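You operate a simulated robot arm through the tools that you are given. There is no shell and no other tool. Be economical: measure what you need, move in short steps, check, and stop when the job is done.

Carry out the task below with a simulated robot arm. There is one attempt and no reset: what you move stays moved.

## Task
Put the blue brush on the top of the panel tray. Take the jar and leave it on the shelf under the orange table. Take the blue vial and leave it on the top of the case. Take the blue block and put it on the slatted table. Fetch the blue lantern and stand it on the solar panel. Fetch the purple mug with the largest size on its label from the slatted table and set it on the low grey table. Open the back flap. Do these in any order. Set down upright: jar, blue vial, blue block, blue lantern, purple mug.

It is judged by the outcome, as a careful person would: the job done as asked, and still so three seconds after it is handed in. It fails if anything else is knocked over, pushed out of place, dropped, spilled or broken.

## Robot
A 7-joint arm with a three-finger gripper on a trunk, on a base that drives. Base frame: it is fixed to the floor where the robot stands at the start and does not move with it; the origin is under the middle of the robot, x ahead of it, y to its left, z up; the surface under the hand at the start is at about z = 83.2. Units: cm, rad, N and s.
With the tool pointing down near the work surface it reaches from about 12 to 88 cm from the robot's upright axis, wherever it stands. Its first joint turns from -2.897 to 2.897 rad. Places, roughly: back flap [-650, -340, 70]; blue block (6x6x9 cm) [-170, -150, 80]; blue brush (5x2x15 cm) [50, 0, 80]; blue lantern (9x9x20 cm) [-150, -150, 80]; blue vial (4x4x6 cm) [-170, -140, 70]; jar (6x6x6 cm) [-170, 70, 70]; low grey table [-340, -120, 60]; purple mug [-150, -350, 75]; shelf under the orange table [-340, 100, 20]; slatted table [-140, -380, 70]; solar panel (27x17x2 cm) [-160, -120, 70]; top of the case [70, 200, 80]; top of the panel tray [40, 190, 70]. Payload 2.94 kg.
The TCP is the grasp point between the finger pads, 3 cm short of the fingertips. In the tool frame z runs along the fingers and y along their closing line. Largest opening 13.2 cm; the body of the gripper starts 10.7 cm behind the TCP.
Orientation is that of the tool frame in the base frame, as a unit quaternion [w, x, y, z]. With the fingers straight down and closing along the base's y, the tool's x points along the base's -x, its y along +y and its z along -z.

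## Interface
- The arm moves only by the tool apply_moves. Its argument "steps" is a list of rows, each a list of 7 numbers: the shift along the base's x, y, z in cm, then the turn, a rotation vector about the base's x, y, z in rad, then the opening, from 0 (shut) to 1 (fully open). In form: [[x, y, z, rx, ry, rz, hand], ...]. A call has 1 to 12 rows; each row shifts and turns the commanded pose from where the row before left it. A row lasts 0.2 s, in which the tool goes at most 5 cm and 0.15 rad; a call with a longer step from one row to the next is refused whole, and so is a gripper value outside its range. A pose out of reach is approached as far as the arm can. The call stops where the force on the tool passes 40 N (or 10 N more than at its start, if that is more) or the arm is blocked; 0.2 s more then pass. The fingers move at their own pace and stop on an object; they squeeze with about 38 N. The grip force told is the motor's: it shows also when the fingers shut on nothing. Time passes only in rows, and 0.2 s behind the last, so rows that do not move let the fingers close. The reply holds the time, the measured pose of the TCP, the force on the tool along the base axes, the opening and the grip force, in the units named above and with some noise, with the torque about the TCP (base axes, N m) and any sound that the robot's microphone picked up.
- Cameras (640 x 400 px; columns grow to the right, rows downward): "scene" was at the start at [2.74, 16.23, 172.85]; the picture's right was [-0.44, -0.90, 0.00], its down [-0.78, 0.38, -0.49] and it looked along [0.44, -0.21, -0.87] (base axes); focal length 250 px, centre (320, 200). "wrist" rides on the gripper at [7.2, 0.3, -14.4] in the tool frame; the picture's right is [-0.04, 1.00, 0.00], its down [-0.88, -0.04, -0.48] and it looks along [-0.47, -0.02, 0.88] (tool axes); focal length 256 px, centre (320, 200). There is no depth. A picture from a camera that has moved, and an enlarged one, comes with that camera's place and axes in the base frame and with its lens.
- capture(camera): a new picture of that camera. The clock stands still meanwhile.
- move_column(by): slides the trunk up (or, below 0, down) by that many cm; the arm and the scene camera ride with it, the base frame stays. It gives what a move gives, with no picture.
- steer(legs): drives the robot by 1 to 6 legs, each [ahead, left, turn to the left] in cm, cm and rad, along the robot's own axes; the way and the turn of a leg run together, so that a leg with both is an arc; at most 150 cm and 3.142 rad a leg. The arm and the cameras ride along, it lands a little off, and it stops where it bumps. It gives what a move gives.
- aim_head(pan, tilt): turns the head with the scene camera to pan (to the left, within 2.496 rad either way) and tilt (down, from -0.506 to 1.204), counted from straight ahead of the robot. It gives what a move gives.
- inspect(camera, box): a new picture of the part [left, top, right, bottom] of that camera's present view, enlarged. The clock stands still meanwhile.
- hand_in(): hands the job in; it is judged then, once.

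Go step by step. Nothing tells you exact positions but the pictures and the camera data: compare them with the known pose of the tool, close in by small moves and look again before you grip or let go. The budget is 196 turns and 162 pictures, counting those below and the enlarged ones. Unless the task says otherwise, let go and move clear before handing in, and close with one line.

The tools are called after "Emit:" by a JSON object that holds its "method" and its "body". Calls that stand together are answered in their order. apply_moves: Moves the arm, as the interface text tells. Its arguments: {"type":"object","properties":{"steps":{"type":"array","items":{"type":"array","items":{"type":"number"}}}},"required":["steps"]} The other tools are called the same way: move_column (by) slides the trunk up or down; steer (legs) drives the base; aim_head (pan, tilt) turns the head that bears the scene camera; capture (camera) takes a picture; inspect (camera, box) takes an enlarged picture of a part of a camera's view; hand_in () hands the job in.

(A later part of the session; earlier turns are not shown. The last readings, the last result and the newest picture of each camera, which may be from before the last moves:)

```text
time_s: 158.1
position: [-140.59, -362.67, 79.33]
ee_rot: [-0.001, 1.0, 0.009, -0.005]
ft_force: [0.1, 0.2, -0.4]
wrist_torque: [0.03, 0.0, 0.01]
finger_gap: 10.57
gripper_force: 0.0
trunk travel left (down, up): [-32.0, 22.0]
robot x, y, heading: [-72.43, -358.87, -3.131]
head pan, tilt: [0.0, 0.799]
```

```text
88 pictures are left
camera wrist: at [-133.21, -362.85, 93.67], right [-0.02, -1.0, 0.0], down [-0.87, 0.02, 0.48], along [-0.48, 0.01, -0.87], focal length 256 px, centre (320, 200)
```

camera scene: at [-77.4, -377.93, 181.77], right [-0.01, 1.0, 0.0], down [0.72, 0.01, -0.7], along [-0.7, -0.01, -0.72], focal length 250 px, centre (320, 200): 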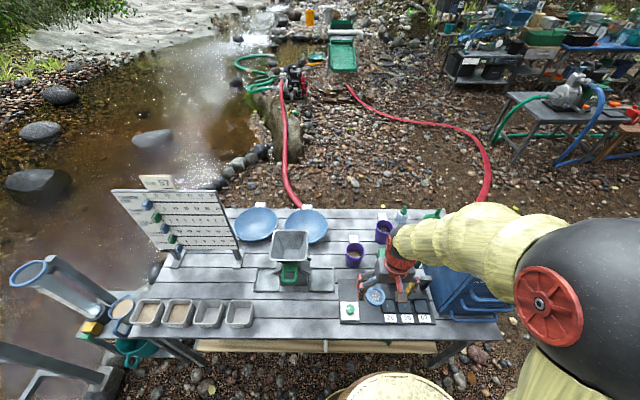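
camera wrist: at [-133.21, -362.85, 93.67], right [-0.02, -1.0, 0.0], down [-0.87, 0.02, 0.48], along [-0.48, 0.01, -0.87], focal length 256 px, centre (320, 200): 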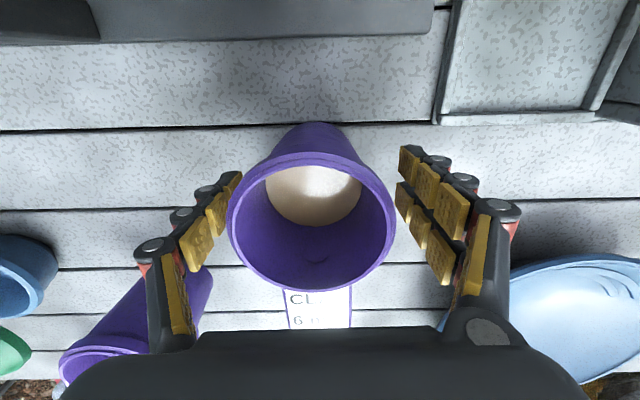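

Centred on the mug. Closing and lifting slightly.

Emit:
{"method": "apply_moves", "body": {"steps": [[-0.3, 0.3, 0, 0, 0, 0, 0.7], [0, 0, 0, 0, 0, 0, 0.5], [0, 0, 0, 0, 0, 0, 0.3], [0, 0, 0, 0, 0, 0, 0], [0, 0, 0, 0, 0, 0, 0], [0, 0, 0, 0, 0, 0, 0]]}}

Emit:
{"method": "capture", "body": {"camera": "wrist"}}

```text
time_s: 159.5
position: [-140.86, -362.35, 79.33]
ee_rot: [-0.001, 1.0, 0.01, -0.005]
ft_force: [0.6, 2.3, 1.6]
wrist_torque: [0.0, 0.04, -0.04]
finger_gap: 7.89
gripper_force: 37.4
trunk travel left (down, up): [-32.0, 22.0]
robot x, y, heading: [-72.11, -359.36, -3.133]
head pan, tilt: [0.0, 0.799]
```

```text
87 pictures are left
camera wrist: at [-133.55, -362.5, 93.67], right [-0.02, -1.0, 0.0], down [-0.87, 0.02, 0.48], along [-0.48, 0.01, -0.87], focal length 256 px, centre (320, 200)
```

wrist: 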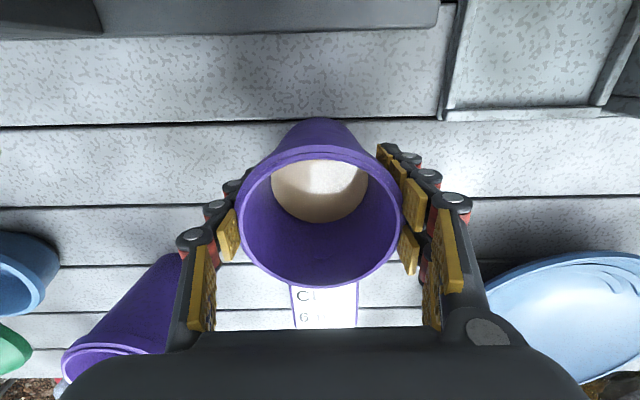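

Gripped. I lift smoothly and retract.

Emit:
{"method": "apply_moves", "body": {"steps": [[0, 0, 0.7, 0, 0, 0, 0], [0, 0, 1.5, 0, 0, 0, 0], [0, 0, 2.5, 0, 0, 0, 0], [0, 0, 3, 0, 0, 0, 0], [0, 0, 3, 0, 0, 0, 0], [0, 0, 3, 0, 0, 0, 0], [0, 0, 3, 0, 0, 0, 0], [0, 0, 3, 0, 0, 0, 0], [1, 0, 3, 0, 0, 0, 0], [2, 0, 2, 0, 0, 0, 0], [3, 0, 1, 0, 0, 0, 0], [3, 0, 0, 0, 0, 0, 0]]}}

Emit:
{"method": "apply_moves", "body": {"steps": [[3.5, 0, 0, 0, 0, 0, 0], [3.5, 0, 0, 0, 0, 0, 0], [3.5, 0, 0, 0, 0, 0, 0], [3.5, 0, 0, 0, 0, 0, 0], [3, 0, 0, 0, 0, 0, 0], [2, 0, 0, 0, 0, 0, 0], [1, 0, 0, 0, 0, 0, 0]]}}

Emit:
{"method": "capture", "body": {"camera": "scene"}}

Emit:
{"method": "aim_head", "body": {"pan": -0.7, "tilt": 0.5}}

Emit:
{"method": "capture", "body": {"camera": "scene"}}

```text
time_s: 162.1
position: [-131.93, -362.03, 104.96]
ee_rot: [-0.001, 1.0, 0.01, -0.005]
ft_force: [1.2, 0.6, -4.9]
wrist_torque: [-0.02, -0.05, 0.0]
finger_gap: 7.88
gripper_force: 37.7
trunk travel left (down, up): [-32.0, 22.0]
robot x, y, heading: [-72.19, -359.13, -3.133]
head pan, tilt: [0.0, 0.799]
```

```text
time_s: 163.7
position: [-112.15, -362.19, 104.91]
ee_rot: [-0.001, 1.0, 0.011, -0.004]
ft_force: [0.1, 0.0, -5.8]
wrist_torque: [0.02, -0.07, 0.02]
finger_gap: 7.9
gripper_force: 38.1
trunk travel left (down, up): [-32.0, 22.0]
robot x, y, heading: [-72.69, -358.85, -3.136]
head pan, tilt: [0.0, 0.799]
```

```text
86 pictures are left
camera scene: at [-77.41, -377.94, 181.76], right [-0.01, 1.0, 0.0], down [0.72, 0.01, -0.7], along [-0.7, -0.01, -0.72], focal length 250 px, centre (320, 200)
```

scene: 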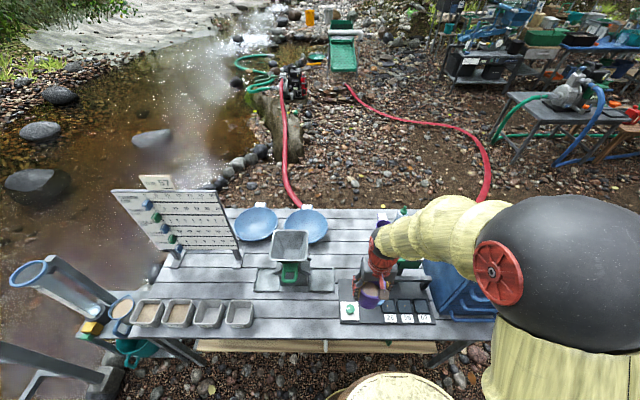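

```text
time_s: 164.8
position: [-112.21, -362.23, 104.92]
ee_rot: [-0.001, 1.0, 0.011, -0.005]
ft_force: [0.0, 0.1, -4.4]
wrist_torque: [-0.02, -0.11, 0.0]
finger_gap: 7.86
gripper_force: 37.3
trunk travel left (down, up): [-32.0, 22.0]
robot x, y, heading: [-72.32, -359.25, -3.134]
head pan, tilt: [-0.7, 0.499]
```

```text
85 pictures are left
camera scene: at [-76.37, -372.08, 184.36], right [0.64, 0.77, 0.0], down [0.37, -0.3, -0.88], along [-0.68, 0.56, -0.48], focal length 250 px, centre (320, 200)
```

scene: 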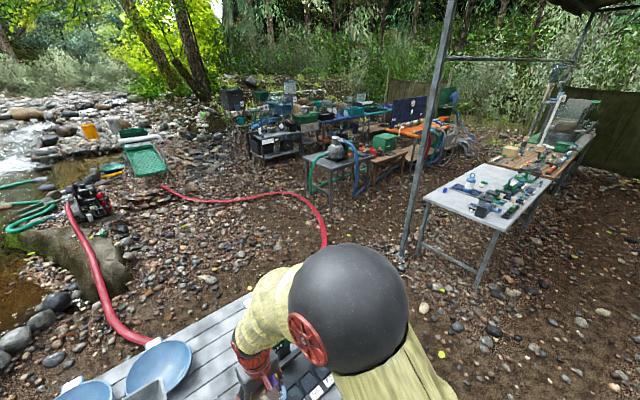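

Mug is held upright (weight about 5 N). The low grey table is the pump table to the northwest; a red hose loops on the ground. I drive back and round, stopping before the gap to look.

Emit:
{"method": "steer", "body": {"legs": [[-27, 0, 0], [0, -132, 0], [120, 0, 0]]}}

Emit:
{"method": "aim_head", "body": {"pan": -0.35, "tilt": 0.6}}

Emit:
{"method": "capture", "body": {"camera": "scene"}}

```text
time_s: 178.6
position: [-205.43, -228.84, 105.02]
ee_rot: [0.0, 1.0, 0.004, -0.005]
ft_force: [-0.3, -0.4, -5.8]
wrist_torque: [0.04, -0.07, -0.02]
finger_gap: 7.87
gripper_force: 38.3
trunk travel left (down, up): [-32.0, 22.0]
robot x, y, heading: [-165.42, -226.07, 3.139]
head pan, tilt: [-0.7, 0.499]
```

```text
time_s: 179.5
position: [-205.33, -228.68, 104.97]
ee_rot: [-0.001, 1.0, 0.004, -0.004]
ft_force: [0.6, 0.2, -5.0]
wrist_torque: [0.01, -0.07, -0.03]
finger_gap: 7.85
gripper_force: 38.1
trunk travel left (down, up): [-32.0, 22.0]
robot x, y, heading: [-165.47, -225.98, 3.139]
head pan, tilt: [-0.351, 0.6]
```

```text
84 pictures are left
camera scene: at [-170.99, -241.86, 183.45], right [0.35, 0.94, 0.0], down [0.53, -0.2, -0.83], along [-0.77, 0.29, -0.56], focal length 250 px, centre (320, 200)
```

scene: 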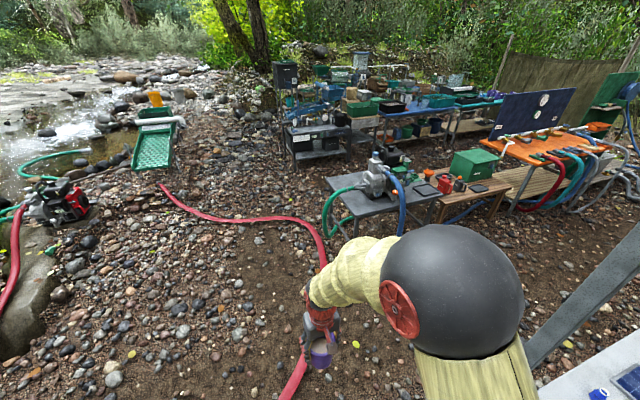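

Emit:
{"method": "inspect", "body": {"camera": "scene", "box": [310, 130, 470, 250]}}

```text
3.33 times, centred on (390, 190) of scene
camera zoom: at [-170.99, -241.86, 183.45], right [0.35, 0.94, 0.0], down [0.53, -0.2, -0.83], along [-0.77, 0.29, -0.56], focal length 834 px, centre (87, 233)
```

zoom: 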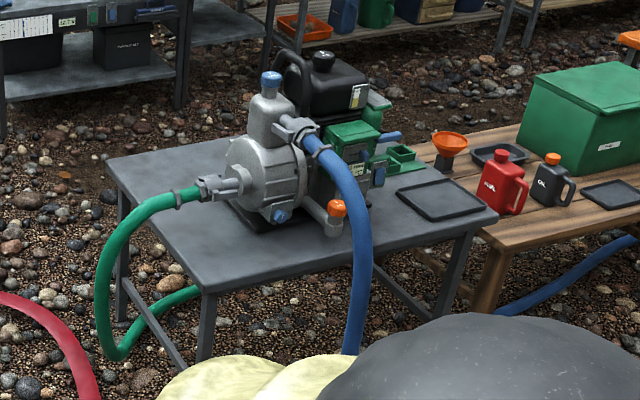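

Free spot on the low grey table near its east-south corner, about (-317,-146). I thread between the pole and the hose.

Emit:
{"method": "steer", "body": {"legs": [[40, -8, 0], [17, -28, 0], [30, -42, 0]]}}

Emit:
{"method": "aim_head", "body": {"pan": 0.0, "tilt": 0.8}}

Emit:
{"method": "capture", "body": {"camera": "scene"}}

Emit:
{"method": "capture", "body": {"camera": "wrist"}}

```text
time_s: 186.3
position: [-292.76, -152.99, 104.95]
ee_rot: [-0.001, 1.0, 0.012, -0.004]
ft_force: [-0.2, 0.1, -4.5]
wrist_torque: [-0.02, -0.11, -0.03]
finger_gap: 7.88
gripper_force: 37.8
trunk travel left (down, up): [-32.0, 22.0]
robot x, y, heading: [-252.88, -149.98, -3.133]
head pan, tilt: [-0.351, 0.6]
```

```text
time_s: 187.2
position: [-292.77, -152.96, 105.01]
ee_rot: [-0.002, 1.0, 0.011, -0.005]
ft_force: [0.1, 0.3, -4.9]
wrist_torque: [-0.02, -0.06, 0.02]
finger_gap: 7.85
gripper_force: 37.6
trunk travel left (down, up): [-32.0, 22.0]
robot x, y, heading: [-252.74, -150.14, -3.13]
head pan, tilt: [0.0, 0.799]
```

```text
82 pictures are left
camera scene: at [-257.95, -168.69, 181.77], right [-0.01, 1.0, 0.0], down [0.72, 0.01, -0.7], along [-0.7, -0.01, -0.72], focal length 250 px, centre (320, 200)
```

scene: 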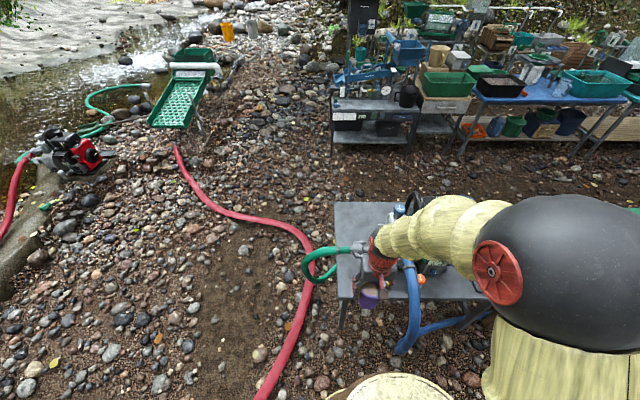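

```text
81 pictures are left
camera wrist: at [-285.34, -153.24, 119.28], right [-0.02, -1.0, 0.0], down [-0.87, 0.02, 0.48], along [-0.48, 0.01, -0.88], focal length 256 px, centre (320, 200)
```

wrist: 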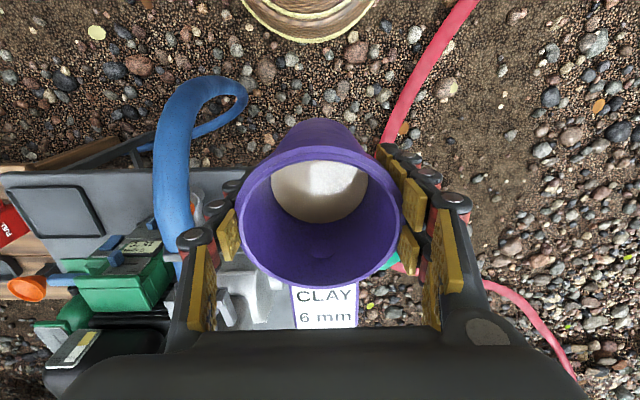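

I move above the intended spot and check where the pump outlet and hose run.

Emit:
{"method": "apply_moves", "body": {"steps": [[-3, 1, 0, 0, 0, 0, 0], [-3.5, 1, 0, 0, 0, 0, 0], [-3.5, 1, -1.5, 0, 0, 0, 0], [-3.5, 1, -2, 0, 0, 0, 0], [-3.5, 1, -2, 0, 0, 0, 0], [-3, 1, -2, 0, 0, 0, 0], [-1.5, 0, -1, 0, 0, 0, 0], [0, 0, 0, 0, 0, 0, 0]]}}

Emit:
{"method": "capture", "body": {"camera": "wrist"}}

Emit:
{"method": "inspect", "body": {"camera": "scene", "box": [310, 180, 470, 330]}}

```text
time_s: 189.0
position: [-314.25, -147.1, 96.34]
ee_rot: [-0.001, 1.0, 0.011, -0.005]
ft_force: [0.4, 0.5, -4.9]
wrist_torque: [0.02, -0.1, 0.02]
finger_gap: 7.87
gripper_force: 37.6
trunk travel left (down, up): [-32.0, 22.0]
robot x, y, heading: [-252.66, -149.74, -3.131]
head pan, tilt: [0.0, 0.799]
```

```text
80 pictures are left
camera wrist: at [-306.83, -147.27, 110.66], right [-0.02, -1.0, 0.0], down [-0.87, 0.02, 0.48], along [-0.48, 0.01, -0.88], focal length 256 px, centre (320, 200)
```

wrist: 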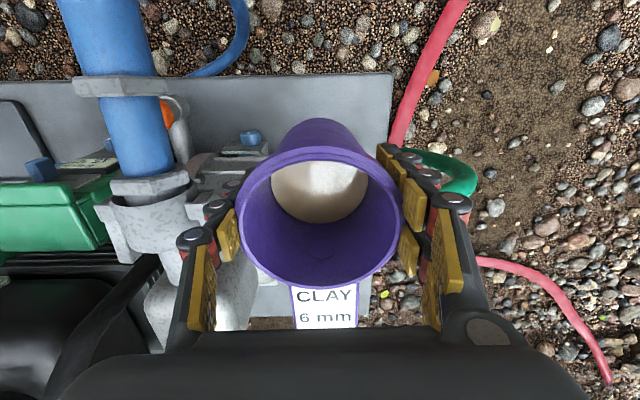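

```text
2.67 times, centred on (390, 255) of scene
camera zoom: at [-257.97, -168.69, 181.77], right [-0.01, 1.0, 0.0], down [0.72, 0.01, -0.7], along [-0.7, -0.01, -0.72], focal length 667 px, centre (133, 53)
```

zoom: 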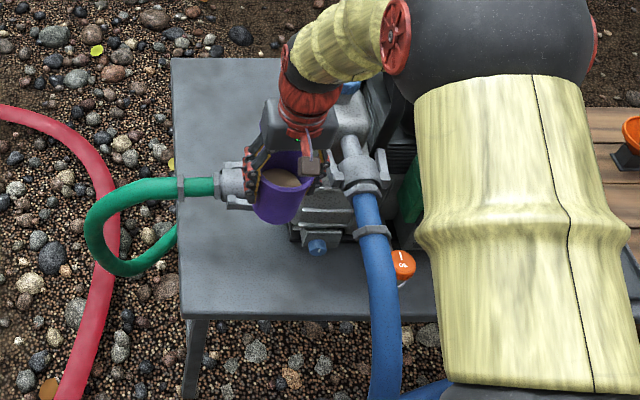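

The pump's outlet pipe runs at x≈-324, z≈79, so the mug's handle must point elsewhere. I yaw the tool so the handle turns south, while moving slightly toward the corner.

Emit:
{"method": "apply_moves", "body": {"steps": [[0.2, -0.4, 0, 0, 0, 0.14, 0], [0.2, -0.4, 0, 0, 0, 0.14, 0], [0.2, -0.4, 0, 0, 0, 0.14, 0], [0.2, -0.4, 0, 0, 0, 0.14, 0], [0.2, -0.4, 0, 0, 0, 0.14, 0], [0.2, -0.5, 0, 0, 0, 0.14, 0], [0.2, -0.5, 0, 0, 0, 0.14, 0], [0.2, -0.5, 0, 0, 0, 0.14, 0], [0.1, -0.5, 0, 0, 0, 0.14, 0], [0.1, -0.5, 0, 0, 0, 0.14, 0], [0, -0.4, 0, 0, 0, 0.14, 0], [0, 0, 0, 0, 0, 0, 0]]}}

Emit:
{"method": "capture", "body": {"camera": "wrist"}}

Emit:
{"method": "inspect", "body": {"camera": "scene", "box": [310, 180, 470, 330]}}

```text
time_s: 191.6
position: [-312.4, -151.89, 96.45]
ee_rot: [0.003, 0.71, 0.705, -0.004]
ft_force: [1.2, 0.6, -4.1]
wrist_torque: [0.09, -0.01, 0.02]
finger_gap: 7.85
gripper_force: 38.1
trunk travel left (down, up): [-32.0, 22.0]
robot x, y, heading: [-253.02, -149.68, -3.13]
head pan, tilt: [0.0, 0.799]
```

```text
78 pictures are left
camera wrist: at [-312.0, -144.6, 110.76], right [1.0, -0.05, 0.0], down [-0.04, -0.87, 0.48], along [-0.02, -0.48, -0.87], focal length 256 px, centre (320, 200)
```

wrist: 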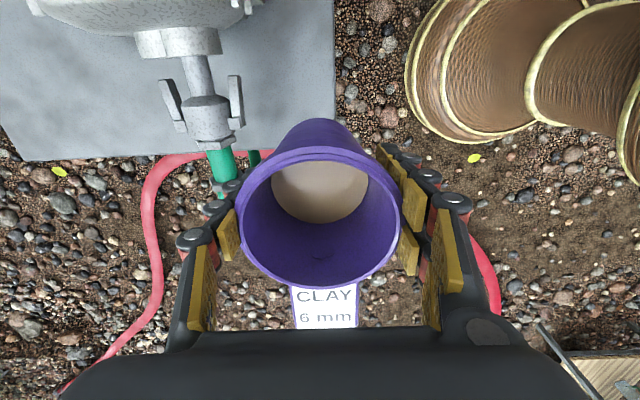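

```text
2.67 times, centred on (390, 255) of scene
camera zoom: at [-257.99, -168.69, 181.76], right [-0.01, 1.0, 0.0], down [0.72, 0.01, -0.7], along [-0.7, -0.01, -0.72], focal length 667 px, centre (133, 53)
```

zoom: 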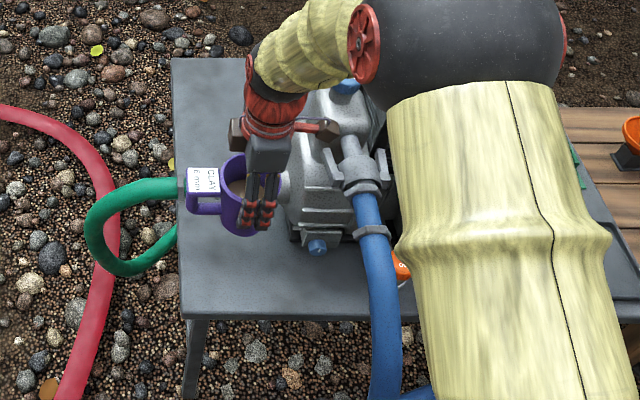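

Handle now points south. I shift to (-313.4,-155), yaw a little more, and descend partway.

Emit:
{"method": "apply_moves", "body": {"steps": [[-0.5, -1.5, 0, 0, 0, 0.14, 0], [-0.5, -1.6, 0, 0, 0, 0.14, 0], [0, 0, -3, 0, 0, 0, 0], [0, 0, -4, 0, 0, 0, 0], [0, 0, -4, 0, 0, 0, 0], [0, 0, -4, 0, 0, 0, 0], [0, 0, -3, 0, 0, 0, 0], [0, 0, -2, 0, 0, 0, 0], [0, 0, 0, 0, 0, 0, 0]]}}

Emit:
{"method": "capture", "body": {"camera": "wrist"}}

Emit:
{"method": "inspect", "body": {"camera": "scene", "box": [310, 200, 430, 320]}}

```text
time_s: 193.6
position: [-313.58, -155.2, 76.49]
ee_rot: [0.003, 0.605, 0.796, -0.004]
ft_force: [0.0, 0.4, -5.2]
wrist_torque: [0.08, 0.05, 0.01]
finger_gap: 7.87
gripper_force: 38.1
trunk travel left (down, up): [-32.0, 22.0]
robot x, y, heading: [-252.56, -149.53, -3.135]
head pan, tilt: [0.0, 0.799]
```

```text
76 pictures are left
camera wrist: at [-315.17, -148.01, 90.75], right [0.97, 0.23, 0.0], down [0.2, -0.85, 0.48], along [0.11, -0.47, -0.87], focal length 256 px, centre (320, 200)
```

wrist: 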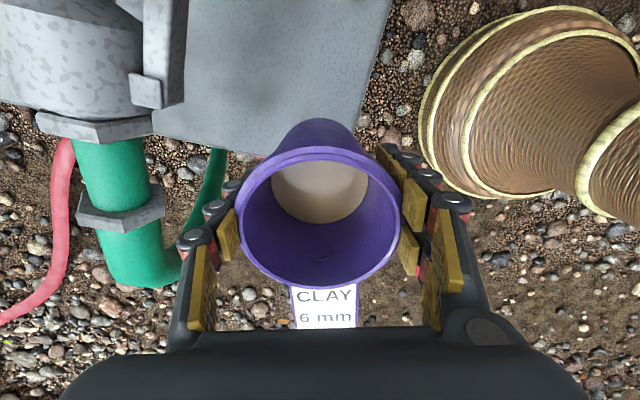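

```text
3.33 times, centred on (370, 260) of scene
camera zoom: at [-258.0, -168.7, 181.76], right [-0.01, 1.0, 0.0], down [0.72, 0.01, -0.7], along [-0.7, -0.01, -0.72], focal length 834 px, centre (153, 0)
```

zoom: 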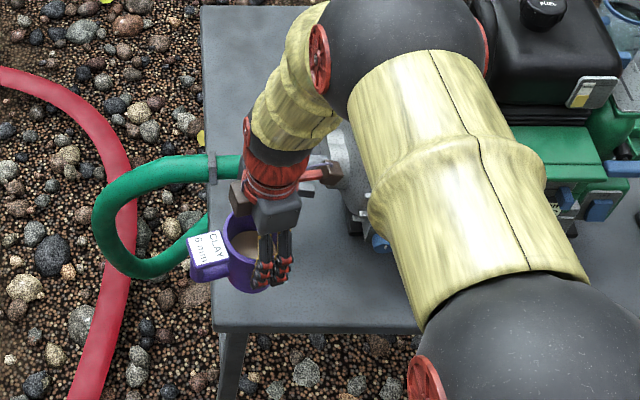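

The mug is too near the table corner; I yaw more (handle toward the southeast), which lets me shift inward past the coupling.

Emit:
{"method": "apply_moves", "body": {"steps": [[0, 0, 2, 0, 0, 0.14, 0], [0, 0.3, 0, 0, 0, 0.14, 0], [0, 0.3, 0, 0, 0, 0.14, 0], [0, 0.3, 0, 0, 0, 0.14, 0], [-0.8, 0.3, 0, 0, 0, 0.14, 0], [-0.8, 0.3, 0, 0, 0, 0.14, 0], [0, 0, -2, 0, 0, 0, 0], [0, 0, 0, 0, 0, 0, 0]]}}

Emit:
{"method": "capture", "body": {"camera": "wrist"}}

Emit:
{"method": "inspect", "body": {"camera": "scene", "box": [310, 200, 430, 320]}}

```text
time_s: 195.4
position: [-315.01, -153.4, 76.38]
ee_rot: [0.005, 0.228, 0.974, -0.002]
ft_force: [0.1, -0.4, -5.0]
wrist_torque: [0.03, 0.07, -0.01]
finger_gap: 7.85
gripper_force: 38.4
trunk travel left (down, up): [-32.0, 22.0]
robot x, y, heading: [-252.83, -149.76, -3.133]
head pan, tilt: [0.0, 0.799]
```

```text
74 pictures are left
camera wrist: at [-321.51, -149.95, 90.76], right [0.48, 0.88, 0.0], down [0.77, -0.42, 0.48], along [0.42, -0.23, -0.87], focal length 256 px, centre (320, 200)
```

wrist: 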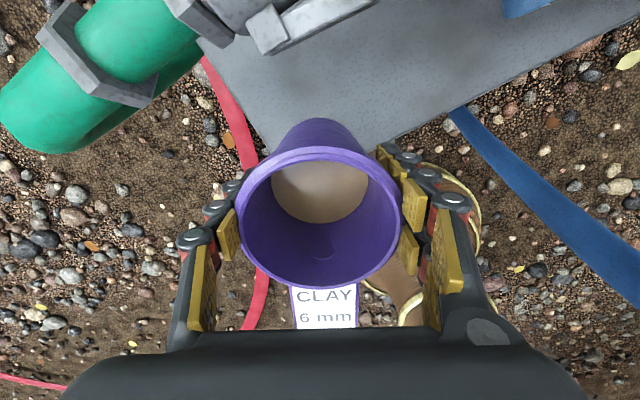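

```text
3.33 times, centred on (370, 260) of scene
camera zoom: at [-258.01, -168.7, 181.76], right [-0.01, 1.0, 0.0], down [0.72, 0.01, -0.7], along [-0.7, -0.01, -0.72], focal length 834 px, centre (153, 0)
```

zoom: 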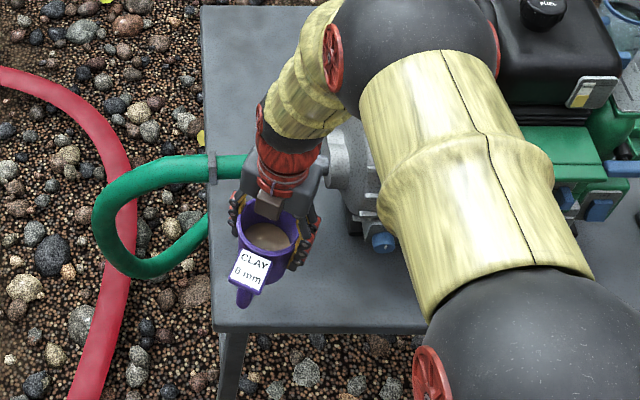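

That would put the wrist camera over the coupling. Better: the free area behind the pipe, about (-347,-150). I raise, unwind the yaw, and reposition.

Emit:
{"method": "apply_moves", "body": {"steps": [[0.5, 0, 4, 0, 0, 0, 0], [1, 0, 4, 0, 0, 0, 0], [1.5, 0, 4, 0, 0, -0.14, 0], [2, 0, 4, 0, 0, -0.14, 0], [2, 0, 4, 0, 0, -0.14, 0], [2, 0, 4, 0, 0, -0.14, 0], [1, 0, 3, 0, 0, -0.14, 0], [1, 0, 2, 0, 0, -0.14, 0], [0, 0, 0, 0, 0, -0.14, 0], [0, 0, 0, 0, 0, -0.14, 0], [0, 0, 0, 0, 0, -0.14, 0], [0, 0, 0, 0, 0, -0.14, 0]]}}

Emit:
{"method": "apply_moves", "body": {"steps": [[0, 0, 0, 0, 0, -0.14, 0], [0, 0, 0, 0, 0, -0.14, 0], [0, 0, 0, 0, 0, -0.14, 0], [0, 0, 0, 0, 0, -0.14, 0], [0, 0, 0, 0, 0, -0.14, 0], [0, 0, 0, 0, 0, -0.14, 0], [0, 0, 0, 0, 0, -0.14, 0], [0, 0, 0, 0, 0, -0.14, 0], [0, 0, 0, 0, 0, -0.14, 0], [0, 0, 0, 0, 0, 0, 0]]}}

Emit:
{"method": "steer", "body": {"legs": [[17, -3, 0]]}}

Emit:
{"method": "capture", "body": {"camera": "scene"}}

Emit:
{"method": "capture", "body": {"camera": "wrist"}}

```text
time_s: 198.0
position: [-304.08, -153.44, 105.46]
ee_rot: [0.002, 0.802, 0.597, -0.004]
ft_force: [0.0, 0.2, -4.9]
wrist_torque: [0.08, -0.04, 0.0]
finger_gap: 7.86
gripper_force: 38.3
trunk travel left (down, up): [-32.0, 22.0]
robot x, y, heading: [-252.82, -149.52, -3.131]
head pan, tilt: [0.0, 0.799]
```

```text
time_s: 200.2
position: [-304.16, -153.52, 105.45]
ee_rot: [-0.001, 1.0, 0.011, -0.004]
ft_force: [0.3, 0.2, -4.7]
wrist_torque: [-0.01, -0.1, 0.03]
finger_gap: 7.88
gripper_force: 37.5
trunk travel left (down, up): [-32.0, 22.0]
robot x, y, heading: [-252.74, -150.03, -3.129]
head pan, tilt: [0.0, 0.799]
```

```text
time_s: 201.7
position: [-321.46, -150.63, 105.37]
ee_rot: [-0.001, 1.0, 0.01, -0.003]
ft_force: [-0.7, 0.1, -5.7]
wrist_torque: [-0.02, -0.16, 0.0]
finger_gap: 7.85
gripper_force: 37.2
trunk travel left (down, up): [-32.0, 22.0]
robot x, y, heading: [-270.14, -146.76, -3.137]
head pan, tilt: [0.0, 0.799]
```

```text
72 pictures are left
camera scene: at [-275.49, -165.86, 181.76], right [-0.01, 1.0, 0.0], down [0.72, 0.01, -0.7], along [-0.7, -0.01, -0.72], focal length 250 px, centre (320, 200)
```

scene: 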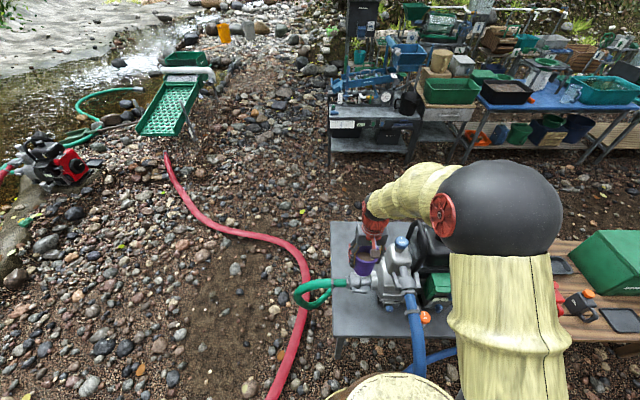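

```text
71 pictures are left
camera wrist: at [-314.12, -150.82, 119.72], right [-0.02, -1.0, 0.0], down [-0.88, 0.02, 0.48], along [-0.48, 0.01, -0.88], focal length 256 px, centre (320, 200)
```

wrist: 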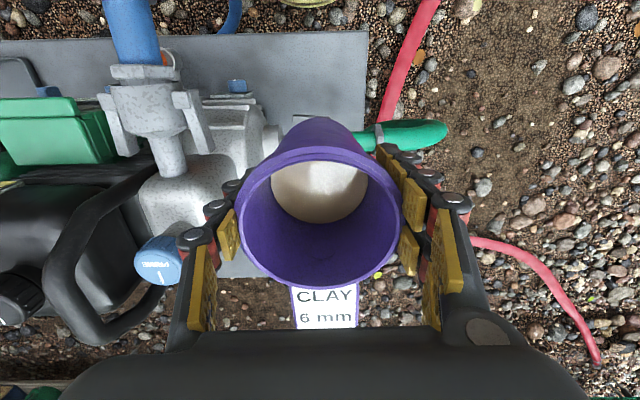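

The pump's top is high (z≈104 at (-328,-138)); I slide a bit south first and then go over to (-347,-153.5).

Emit:
{"method": "apply_moves", "body": {"steps": [[0, -1.5, 1, 0, 0, 0, 0], [0, -1.5, 1, 0, 0, 0, 0], [-2.5, 0, 0, 0, 0, 0, 0], [-3.5, 0, 0, 0, 0, 0, 0], [-3.5, 0, 0, 0, 0, 0, 0], [-3.5, 0, 0, 0, 0, 0, 0], [-3.5, 0, 0, 0, 0, 0, 0], [-3.5, 0, 0, 0, 0, 0, 0], [-3.5, 0, 0, 0, 0, 0, 0], [-2, 0, 0, 0, 0, 0, 0], [0, 0, 0, 0, 0, 0, 0]]}}

Emit:
{"method": "capture", "body": {"camera": "wrist"}}

Emit:
{"method": "inspect", "body": {"camera": "scene", "box": [310, 190, 450, 310]}}

```text
time_s: 204.1
position: [-346.98, -153.49, 107.35]
ee_rot: [-0.001, 1.0, 0.01, -0.004]
ft_force: [0.7, -0.3, -4.9]
wrist_torque: [0.01, -0.1, -0.05]
finger_gap: 7.86
gripper_force: 38.2
trunk travel left (down, up): [-32.0, 22.0]
robot x, y, heading: [-270.32, -147.1, -3.134]
head pan, tilt: [0.0, 0.799]
```

```text
70 pictures are left
camera wrist: at [-339.58, -153.66, 121.81], right [-0.02, -1.0, 0.0], down [-0.88, 0.02, 0.48], along [-0.48, 0.01, -0.88], focal length 256 px, centre (320, 200)
```

wrist: 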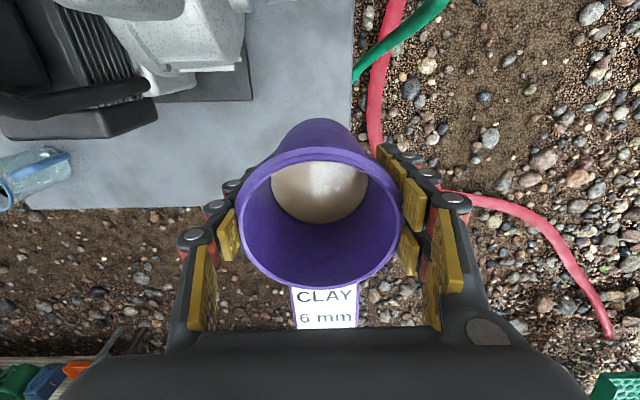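

```text
3.33 times, centred on (380, 250) of scene
camera zoom: at [-275.36, -165.89, 181.76], right [-0.01, 1.0, 0.0], down [0.72, 0.01, -0.7], along [-0.7, -0.01, -0.72], focal length 834 px, centre (120, 33)
```

zoom: 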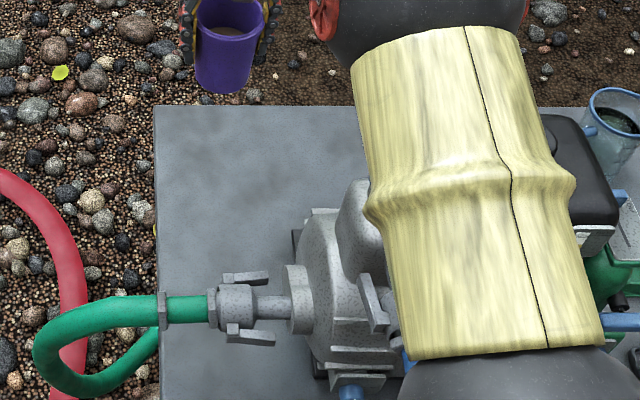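

Clear spot below. I lower toward the table.

Emit:
{"method": "apply_moves", "body": {"steps": [[-1, 0.5, -2, 0, 0, 0, 0], [-1, 0.5, -3, 0, 0, 0, 0], [0, 0, -4, 0, 0, 0, 0], [0, 0, -4, 0, 0, 0, 0], [0, 0, -4, 0, 0, 0, 0], [0, 0, -4, 0, 0, 0, 0], [0, 0, -4, 0, 0, 0, 0], [0, 0, -4, 0, 0, 0, 0], [0, 0, -3, 0, 0, 0, 0], [0, 0, -1.5, 0, 0, 0, 0], [0, 0, 0, 0, 0, 0, 0]]}}

Emit:
{"method": "capture", "body": {"camera": "wrist"}}

Emit:
{"method": "inspect", "body": {"camera": "scene", "box": [310, 190, 450, 310]}}

```text
time_s: 206.5
position: [-348.86, -152.61, 73.88]
ee_rot: [-0.001, 1.0, 0.011, -0.004]
ft_force: [0.5, -1.3, -4.5]
wrist_torque: [0.02, -0.07, 0.01]
finger_gap: 7.85
gripper_force: 38.1
trunk travel left (down, up): [-32.0, 22.0]
robot x, y, heading: [-270.24, -147.25, -3.132]
head pan, tilt: [0.0, 0.799]
```

```text
68 pictures are left
camera wrist: at [-341.52, -152.76, 88.21], right [-0.02, -1.0, 0.0], down [-0.88, 0.02, 0.48], along [-0.48, 0.01, -0.88], focal length 256 px, centre (320, 200)
```

wrist: 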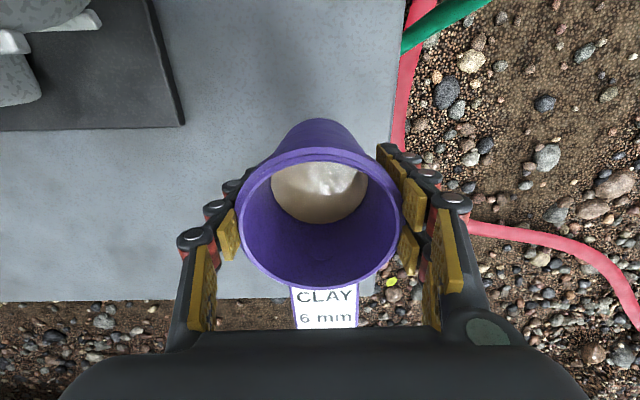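

```text
3.33 times, centred on (380, 250) of scene
camera zoom: at [-275.39, -165.88, 181.76], right [-0.01, 1.0, 0.0], down [0.72, 0.01, -0.7], along [-0.7, -0.01, -0.72], focal length 834 px, centre (120, 33)
```

zoom: 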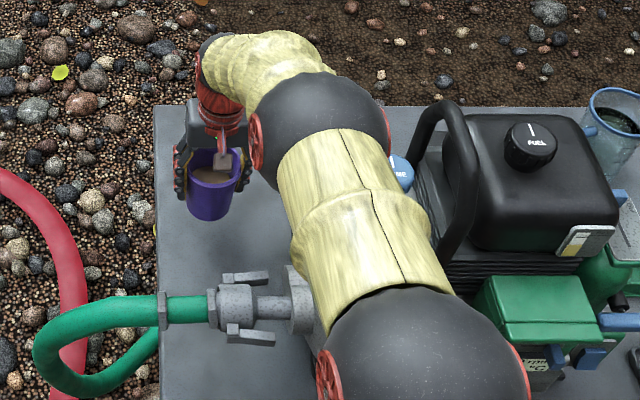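

The forearm passes close to the pump's cap, so lowering further here is risky. I raise, shift the base south by 15 cm, and come down again so the arm clears the pump.

Emit:
{"method": "apply_moves", "body": {"steps": [[0, 0, 3, 0, 0, 0, 0], [0, 0, 4, 0, 0, 0, 0], [0, 0, 4, 0, 0, 0, 0], [0, 0, 4, 0, 0, 0, 0], [0, 0, 4, 0, 0, 0, 0], [0, 0, 4, 0, 0, 0, 0], [0, 0, 4, 0, 0, 0, 0], [0, 0, 4, 0, 0, 0, 0], [0, 0, 2, 0, 0, 0, 0], [0, 0, 0, 0, 0, 0, 0]]}}

Emit:
{"method": "steer", "body": {"legs": [[-5, 0, 0], [2, 17, 0]]}}

Emit:
{"method": "apply_moves", "body": {"steps": [[0, 3.5, 0, 0, 0, 0, 0], [0, 3.5, 0, 0, 0, 0, 0], [-0.8, 3.5, 0, 0, 0, 0, 0], [-0.8, 3.5, 0, 0, 0, 0, 0], [-0.8, 2.5, 0, 0, 0, 0, 0], [0, 0, 0, 0, 0, 0, 0]]}}

Emit:
{"method": "capture", "body": {"camera": "scene"}}

```text
time_s: 208.7
position: [-348.86, -152.37, 107.14]
ee_rot: [-0.001, 1.0, 0.01, -0.004]
ft_force: [0.7, -0.1, -5.4]
wrist_torque: [-0.01, -0.08, 0.04]
finger_gap: 7.84
gripper_force: 37.7
trunk travel left (down, up): [-32.0, 22.0]
robot x, y, heading: [-270.23, -147.17, -3.131]
head pan, tilt: [0.0, 0.799]
```

```text
time_s: 210.7
position: [-345.86, -169.55, 107.01]
ee_rot: [-0.001, 1.0, 0.01, -0.004]
ft_force: [0.1, -1.0, -4.7]
wrist_torque: [0.04, -0.1, 0.05]
finger_gap: 7.87
gripper_force: 37.6
trunk travel left (down, up): [-32.0, 22.0]
robot x, y, heading: [-267.39, -163.68, -3.131]
head pan, tilt: [0.0, 0.799]
```

```text
time_s: 212.1
position: [-348.47, -153.06, 107.08]
ee_rot: [-0.001, 1.0, 0.009, -0.004]
ft_force: [-0.6, -0.7, -4.2]
wrist_torque: [-0.01, -0.08, 0.02]
finger_gap: 7.84
gripper_force: 37.8
trunk travel left (down, up): [-32.0, 22.0]
robot x, y, heading: [-267.08, -164.25, -3.129]
head pan, tilt: [0.0, 0.799]
```

```text
66 pictures are left
camera scene: at [-272.38, -183.03, 181.77], right [-0.01, 1.0, 0.0], down [0.72, 0.01, -0.7], along [-0.7, 0.0, -0.72], focal length 250 px, centre (320, 200)
```

scene: 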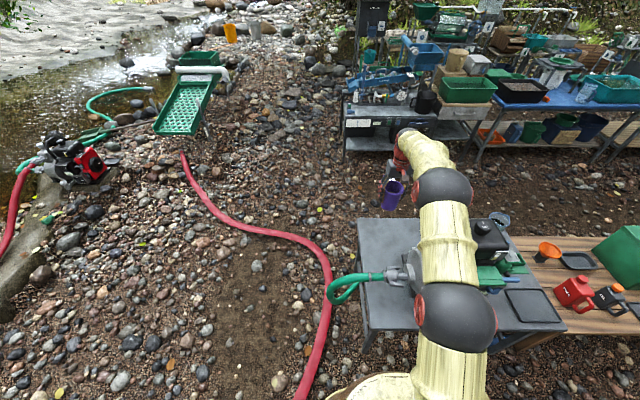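

The forearm would hang over the pump here. Better idea: the outlet pipe is at z≥76, so the handle can slide in beneath it: lower the mug outside the table's east edge and slide it in low to about x=-315.

Emit:
{"method": "steer", "body": {"legs": [[-20, 0, 0]]}}

Emit:
{"method": "apply_moves", "body": {"steps": [[3, 0, 0, 0, 0, 0, 0], [4, 0, 0, 0, 0, 0, 0], [4, 0, 0, 0, 0, 0, 0], [4, 0, 0, 0, 0, 0, 0], [4, 0, 0, 0, 0, 0, 0], [4, 0, 0, 0, 0, 0, 0], [4, 0, 0, 0, 0, 0, 0], [4, 0, 0, 0, 0, 0, 0], [2, 0, 0, 0, 0, 0, 0], [0, 0, 0, 0, 0, 0, 0]]}}

Emit:
{"method": "capture", "body": {"camera": "wrist"}}

```text
time_s: 213.7
position: [-328.46, -153.18, 107.29]
ee_rot: [-0.001, 1.0, 0.011, -0.006]
ft_force: [0.6, -0.9, -3.7]
wrist_torque: [-0.06, -0.03, -0.01]
finger_gap: 7.83
gripper_force: 37.9
trunk travel left (down, up): [-32.0, 22.0]
robot x, y, heading: [-247.16, -164.25, -3.132]
head pan, tilt: [0.0, 0.799]
```

```text
time_s: 215.9
position: [-295.49, -153.33, 107.26]
ee_rot: [-0.001, 1.0, 0.012, -0.004]
ft_force: [-0.5, -0.3, -4.8]
wrist_torque: [0.0, -0.09, 0.0]
finger_gap: 7.85
gripper_force: 37.3
trunk travel left (down, up): [-32.0, 22.0]
robot x, y, heading: [-246.77, -164.06, -3.132]
head pan, tilt: [0.0, 0.799]
```

```text
65 pictures are left
camera wrist: at [-288.06, -153.43, 121.55], right [-0.02, -1.0, 0.0], down [-0.87, 0.02, 0.48], along [-0.48, 0.01, -0.88], focal length 256 px, centre (320, 200)
```

wrist: 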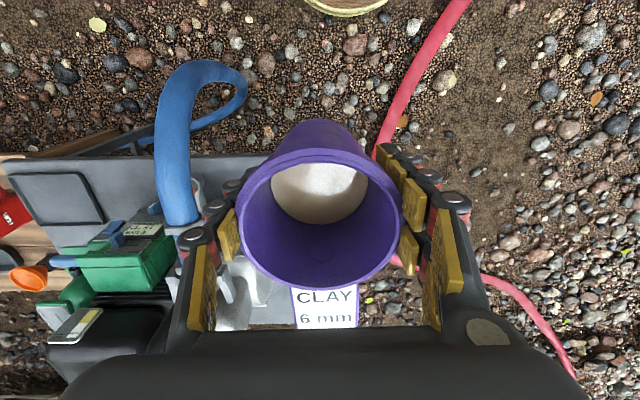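

Emit:
{"method": "apply_moves", "body": {"steps": [[0, 0, -4, 0, 0, 0, 0], [0, 0, -4, 0, 0, 0, 0], [0, 0, -4, 0, 0, 0, 0], [0, 0, -4, 0, 0, 0, 0], [0, 0, -4, 0, 0, 0, 0], [0, 0, -4, 0, 0, 0, 0], [0, 0, -4, 0, 0, 0, 0], [0, 0, -4, 0, 0, 0, 0], [0, 0, -3, 0, 0, 0, 0], [0, 0, -2, 0, 0, 0, 0], [0, 0, 0, 0, 0, 0, 0]]}}

Emit:
{"method": "capture", "body": {"camera": "wrist"}}

Emit:
{"method": "inspect", "body": {"camera": "scene", "box": [290, 180, 450, 320]}}

```text
time_s: 218.3
position: [-295.51, -153.03, 70.18]
ee_rot: [-0.001, 1.0, 0.011, -0.006]
ft_force: [-0.1, -0.2, -5.2]
wrist_torque: [-0.03, -0.1, -0.02]
finger_gap: 7.84
gripper_force: 38.4
trunk travel left (down, up): [-32.0, 22.0]
robot x, y, heading: [-247.12, -163.79, -3.133]
head pan, tilt: [0.0, 0.799]
```

```text
64 pictures are left
camera wrist: at [-288.13, -153.16, 84.53], right [-0.02, -1.0, 0.0], down [-0.87, 0.02, 0.48], along [-0.48, 0.01, -0.87], focal length 256 px, centre (320, 200)
```

wrist: 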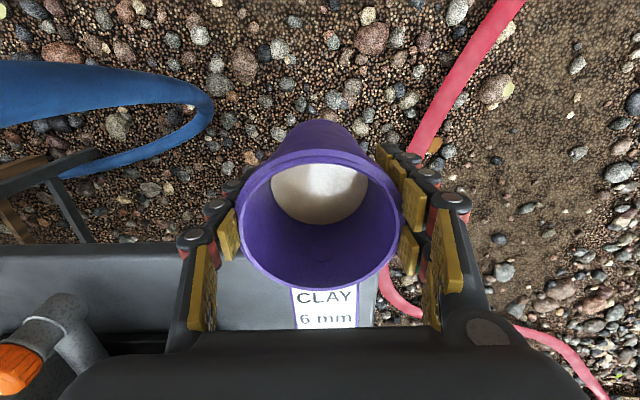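

```text
2.86 times, centred on (370, 250) of scene
camera zoom: at [-252.21, -182.86, 181.77], right [-0.01, 1.0, 0.0], down [0.72, 0.01, -0.7], along [-0.7, -0.01, -0.72], focal length 715 px, centre (177, 57)
```

zoom: 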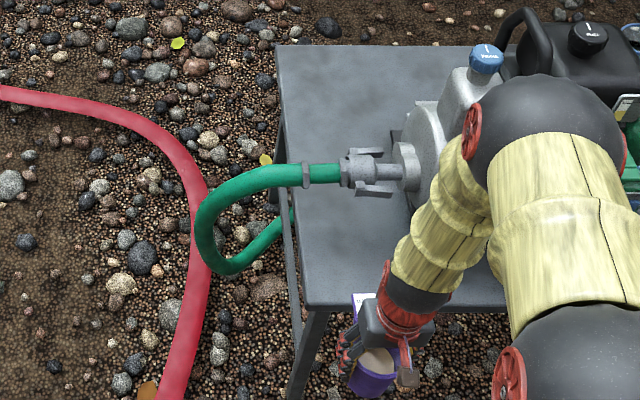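

The mug bottom is about 2–3 cm above table height. I lower 1 cm and slide in halfway, then look.

Emit:
{"method": "apply_moves", "body": {"steps": [[0, 0, -1, 0, 0, 0, 0], [-2, 0, 0, 0, 0, 0, 0], [-2.5, 0, 0, 0, 0, 0, 0], [-2.5, 0, 0, 0, 0, 0, 0], [-2.5, 0, 0, 0, 0, 0, 0], [-2, 0, 0, 0, 0, 0, 0], [0, 0, 0, 0, 0, 0, 0]]}}

Emit:
{"method": "capture", "body": {"camera": "wrist"}}

Emit:
{"method": "inspect", "body": {"camera": "scene", "box": [330, 200, 430, 300]}}

```text
time_s: 219.9
position: [-307.02, -153.18, 69.23]
ee_rot: [-0.001, 1.0, 0.011, -0.004]
ft_force: [-1.0, 0.0, -5.2]
wrist_torque: [0.02, -0.08, -0.01]
finger_gap: 7.86
gripper_force: 38.1
trunk travel left (down, up): [-32.0, 22.0]
robot x, y, heading: [-246.95, -163.86, -3.13]
head pan, tilt: [0.0, 0.799]
```

```text
62 pictures are left
camera wrist: at [-299.65, -153.36, 83.5], right [-0.02, -1.0, 0.0], down [-0.88, 0.02, 0.48], along [-0.48, 0.01, -0.88], focal length 256 px, centre (320, 200)
```

wrist: 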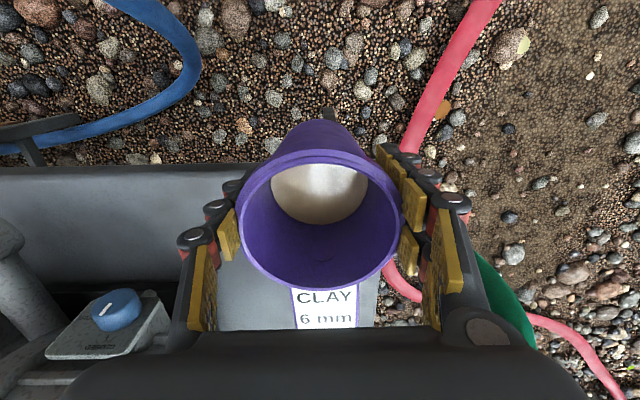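

```text
4.00 times, centred on (380, 250) of scene
camera zoom: at [-252.23, -182.87, 181.76], right [-0.01, 1.0, 0.0], down [0.72, 0.01, -0.7], along [-0.7, -0.01, -0.72], focal length 1001 px, centre (80, 0)
```

zoom: 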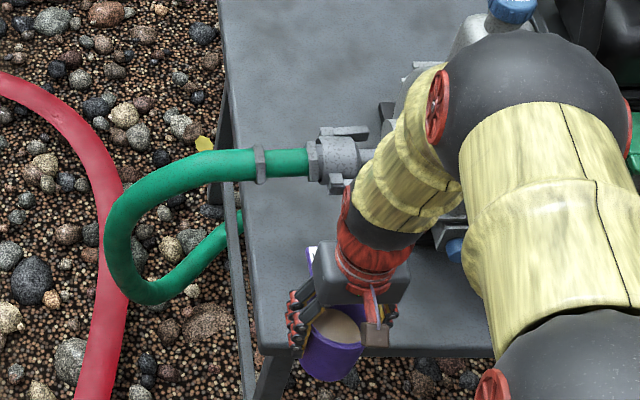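

Clear so far. Sliding in the rest.

Emit:
{"method": "apply_moves", "body": {"steps": [[-2, 0, 0, 0, 0, 0, 0], [-2, 0, 0, 0, 0, 0, 0], [-2, 0, 0, 0, 0, 0, 0], [-1.5, 0, 0, 0, 0, 0, 0], [-0.8, 0, 0, 0, 0, 0, 0], [0, 0, 0, 0, 0, 0, 0]]}}

Emit:
{"method": "capture", "body": {"camera": "wrist"}}

Emit:
{"method": "inspect", "body": {"camera": "scene", "box": [330, 200, 430, 300]}}

```text
time_s: 221.3
position: [-315.3, -153.22, 69.17]
ee_rot: [-0.001, 1.0, 0.011, -0.004]
ft_force: [-0.6, 0.3, -4.7]
wrist_torque: [-0.01, -0.08, 0.02]
finger_gap: 7.85
gripper_force: 37.3
trunk travel left (down, up): [-32.0, 22.0]
robot x, y, heading: [-247.12, -164.05, -3.126]
head pan, tilt: [0.0, 0.799]
```

```text
60 pictures are left
camera wrist: at [-307.93, -153.36, 83.49], right [-0.02, -1.0, 0.0], down [-0.88, 0.02, 0.48], along [-0.48, 0.01, -0.88], focal length 256 px, centre (320, 200)
```

wrist: 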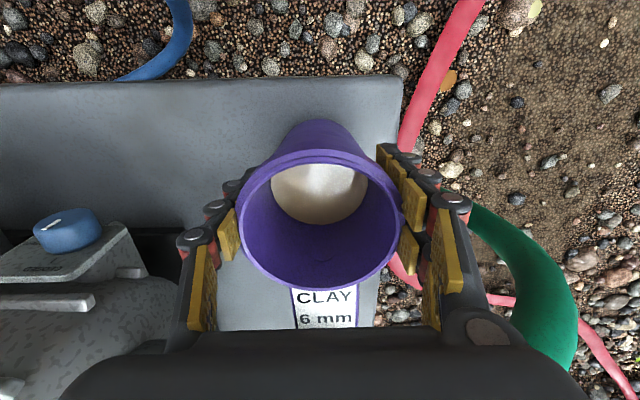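

```text
4.00 times, centred on (380, 250) of scene
camera zoom: at [-252.23, -182.87, 181.76], right [-0.01, 1.0, 0.0], down [0.72, 0.01, -0.7], along [-0.7, -0.01, -0.72], focal length 1001 px, centre (80, 0)
```

zoom: 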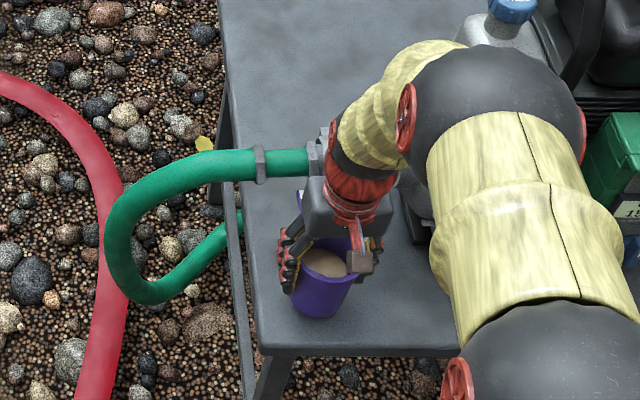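

In place above the table. Lowering gently to contact.

Emit:
{"method": "apply_moves", "body": {"steps": [[0, 0, -0.5, 0, 0, 0, 0], [0, 0, -0.4, 0, 0, 0, 0], [0, 0, -0.3, 0, 0, 0, 0], [0, 0, -0.3, 0, 0, 0, 0], [0, 0, 0, 0, 0, 0, 0]]}}

```text
time_s: 222.5
position: [-315.2, -153.1, 67.64]
ee_rot: [-0.001, 1.0, 0.011, -0.004]
ft_force: [-0.9, 0.4, -5.8]
wrist_torque: [-0.03, -0.05, 0.0]
finger_gap: 7.81
gripper_force: 38.2
trunk travel left (down, up): [-32.0, 22.0]
robot x, y, heading: [-246.95, -163.85, -3.132]
head pan, tilt: [0.0, 0.799]
```

Emit:
{"method": "apply_moves", "body": {"steps": [[0, 0, -0.3, 0, 0, 0, 0], [0, 0, -0.3, 0, 0, 0, 0], [0, 0, -0.3, 0, 0, 0, 0], [0, 0, 0, 0, 0, 0, 0]]}}

```text
time_s: 223.5
position: [-315.27, -153.1, 67.13]
ee_rot: [-0.001, 1.0, 0.011, -0.008]
ft_force: [4.9, 3.1, 25.0]
wrist_torque: [-0.08, 0.62, -0.1]
finger_gap: 7.84
gripper_force: 37.9
trunk travel left (down, up): [-32.0, 22.0]
robot x, y, heading: [-246.91, -164.2, -3.132]
head pan, tilt: [0.0, 0.799]
```

Contact. I relax, open, and rise straight up, then back away from the pump.

Emit:
{"method": "apply_moves", "body": {"steps": [[0, 0, 0.35, 0, 0, 0, 0], [0, 0, 0, 0, 0, 0, 0.65], [0, 0, 0, 0, 0, 0, 0.72], [0, 0, 0, 0, 0, 0, 0.78], [0, 0, 0, 0, 0, 0, 0.8], [0, 0, 2, 0, 0, 0, 0.8], [0, 0, 3, 0, 0, 0, 0.8], [0, 0, 4, 0, 0, 0, 0.8], [0, 0, 4, 0, 0, 0, 0.8], [2, 0, 4, 0, 0, 0, 0.8], [3, 0, 4, 0, 0, 0, 0.8], [3, 0, 4, 0, 0, 0, 0.8]]}}

Emit:
{"method": "inspect", "body": {"camera": "scene", "box": [330, 200, 430, 300]}}

Emit:
{"method": "capture", "body": {"camera": "wrist"}}

```text
time_s: 226.1
position: [-306.7, -153.18, 92.26]
ee_rot: [-0.001, 1.0, 0.012, -0.005]
ft_force: [0.8, 0.4, 0.1]
wrist_torque: [0.01, 0.01, -0.01]
finger_gap: 10.57
gripper_force: 0.3
trunk travel left (down, up): [-32.0, 22.0]
robot x, y, heading: [-247.09, -164.09, -3.134]
head pan, tilt: [0.0, 0.799]
```

```text
4.00 times, centred on (380, 250) of scene
camera zoom: at [-252.05, -182.89, 181.77], right [-0.01, 1.0, 0.0], down [0.72, 0.01, -0.7], along [-0.7, -0.01, -0.72], focal length 1001 px, centre (80, 0)
```

zoom: 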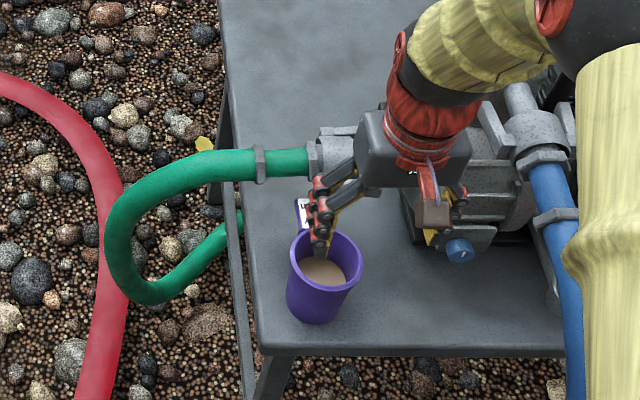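

```text
57 pictures are left
camera wrist: at [-299.41, -153.32, 106.52], right [-0.02, -1.0, 0.0], down [-0.88, 0.02, 0.48], along [-0.48, 0.01, -0.88], focal length 256 px, centre (320, 200)
```

wrist: 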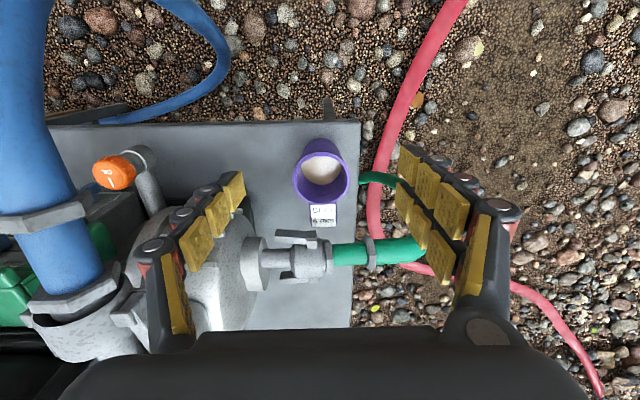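

The mug stands upright on the low grey table. Next the jar: I retract, face north, and drive up the aisle.

Emit:
{"method": "apply_moves", "body": {"steps": [[4, 0, 3, 0, 0, 0, 0.8], [4, 0, 3, 0, 0, 0, 0.8], [4, 0, 3, 0, 0, 0, 0.8], [4, 0, 3, 0, 0, 0, 0.8], [4, -2, 2, 0, 0, 0, 0.8]]}}

Emit:
{"method": "steer", "body": {"legs": [[-4, 0, -1.58], [110, 0, 0]]}}

Emit:
{"method": "aim_head", "body": {"pan": 0.0, "tilt": 0.55}}

Emit:
{"method": "capture", "body": {"camera": "scene"}}

```text
time_s: 227.3
position: [-286.92, -155.13, 106.18]
ee_rot: [-0.001, 1.0, 0.011, -0.004]
ft_force: [0.1, 0.2, -0.2]
wrist_torque: [0.0, 0.0, 0.01]
finger_gap: 10.6
gripper_force: 0.4
trunk travel left (down, up): [-32.0, 22.0]
robot x, y, heading: [-247.0, -164.0, -3.128]
head pan, tilt: [0.0, 0.799]
```

```text
time_s: 236.8
position: [-232.8, -16.49, 106.11]
ee_rot: [0.004, -0.707, 0.707, 0.003]
ft_force: [-0.1, 0.1, -0.7]
wrist_torque: [0.04, 0.03, -0.01]
finger_gap: 10.55
gripper_force: 0.1
trunk travel left (down, up): [-32.0, 22.0]
robot x, y, heading: [-242.41, -56.36, 1.557]
head pan, tilt: [0.0, 0.799]
```

```text
time_s: 237.6
position: [-232.68, -16.52, 106.07]
ee_rot: [0.004, -0.707, 0.707, 0.003]
ft_force: [-0.5, 0.1, -1.1]
wrist_torque: [0.01, 0.02, 0.01]
finger_gap: 10.55
gripper_force: 0.1
trunk travel left (down, up): [-32.0, 22.0]
robot x, y, heading: [-242.69, -56.52, 1.556]
head pan, tilt: [0.0, 0.55]
```

```text
56 pictures are left
camera scene: at [-261.68, -49.9, 183.9], right [1.0, -0.01, 0.0], down [-0.01, -0.52, -0.85], along [0.01, 0.85, -0.52], focal length 250 px, centre (320, 200)
```

scene: 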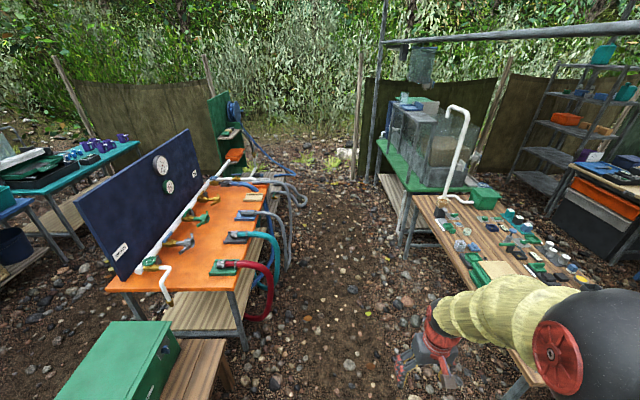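

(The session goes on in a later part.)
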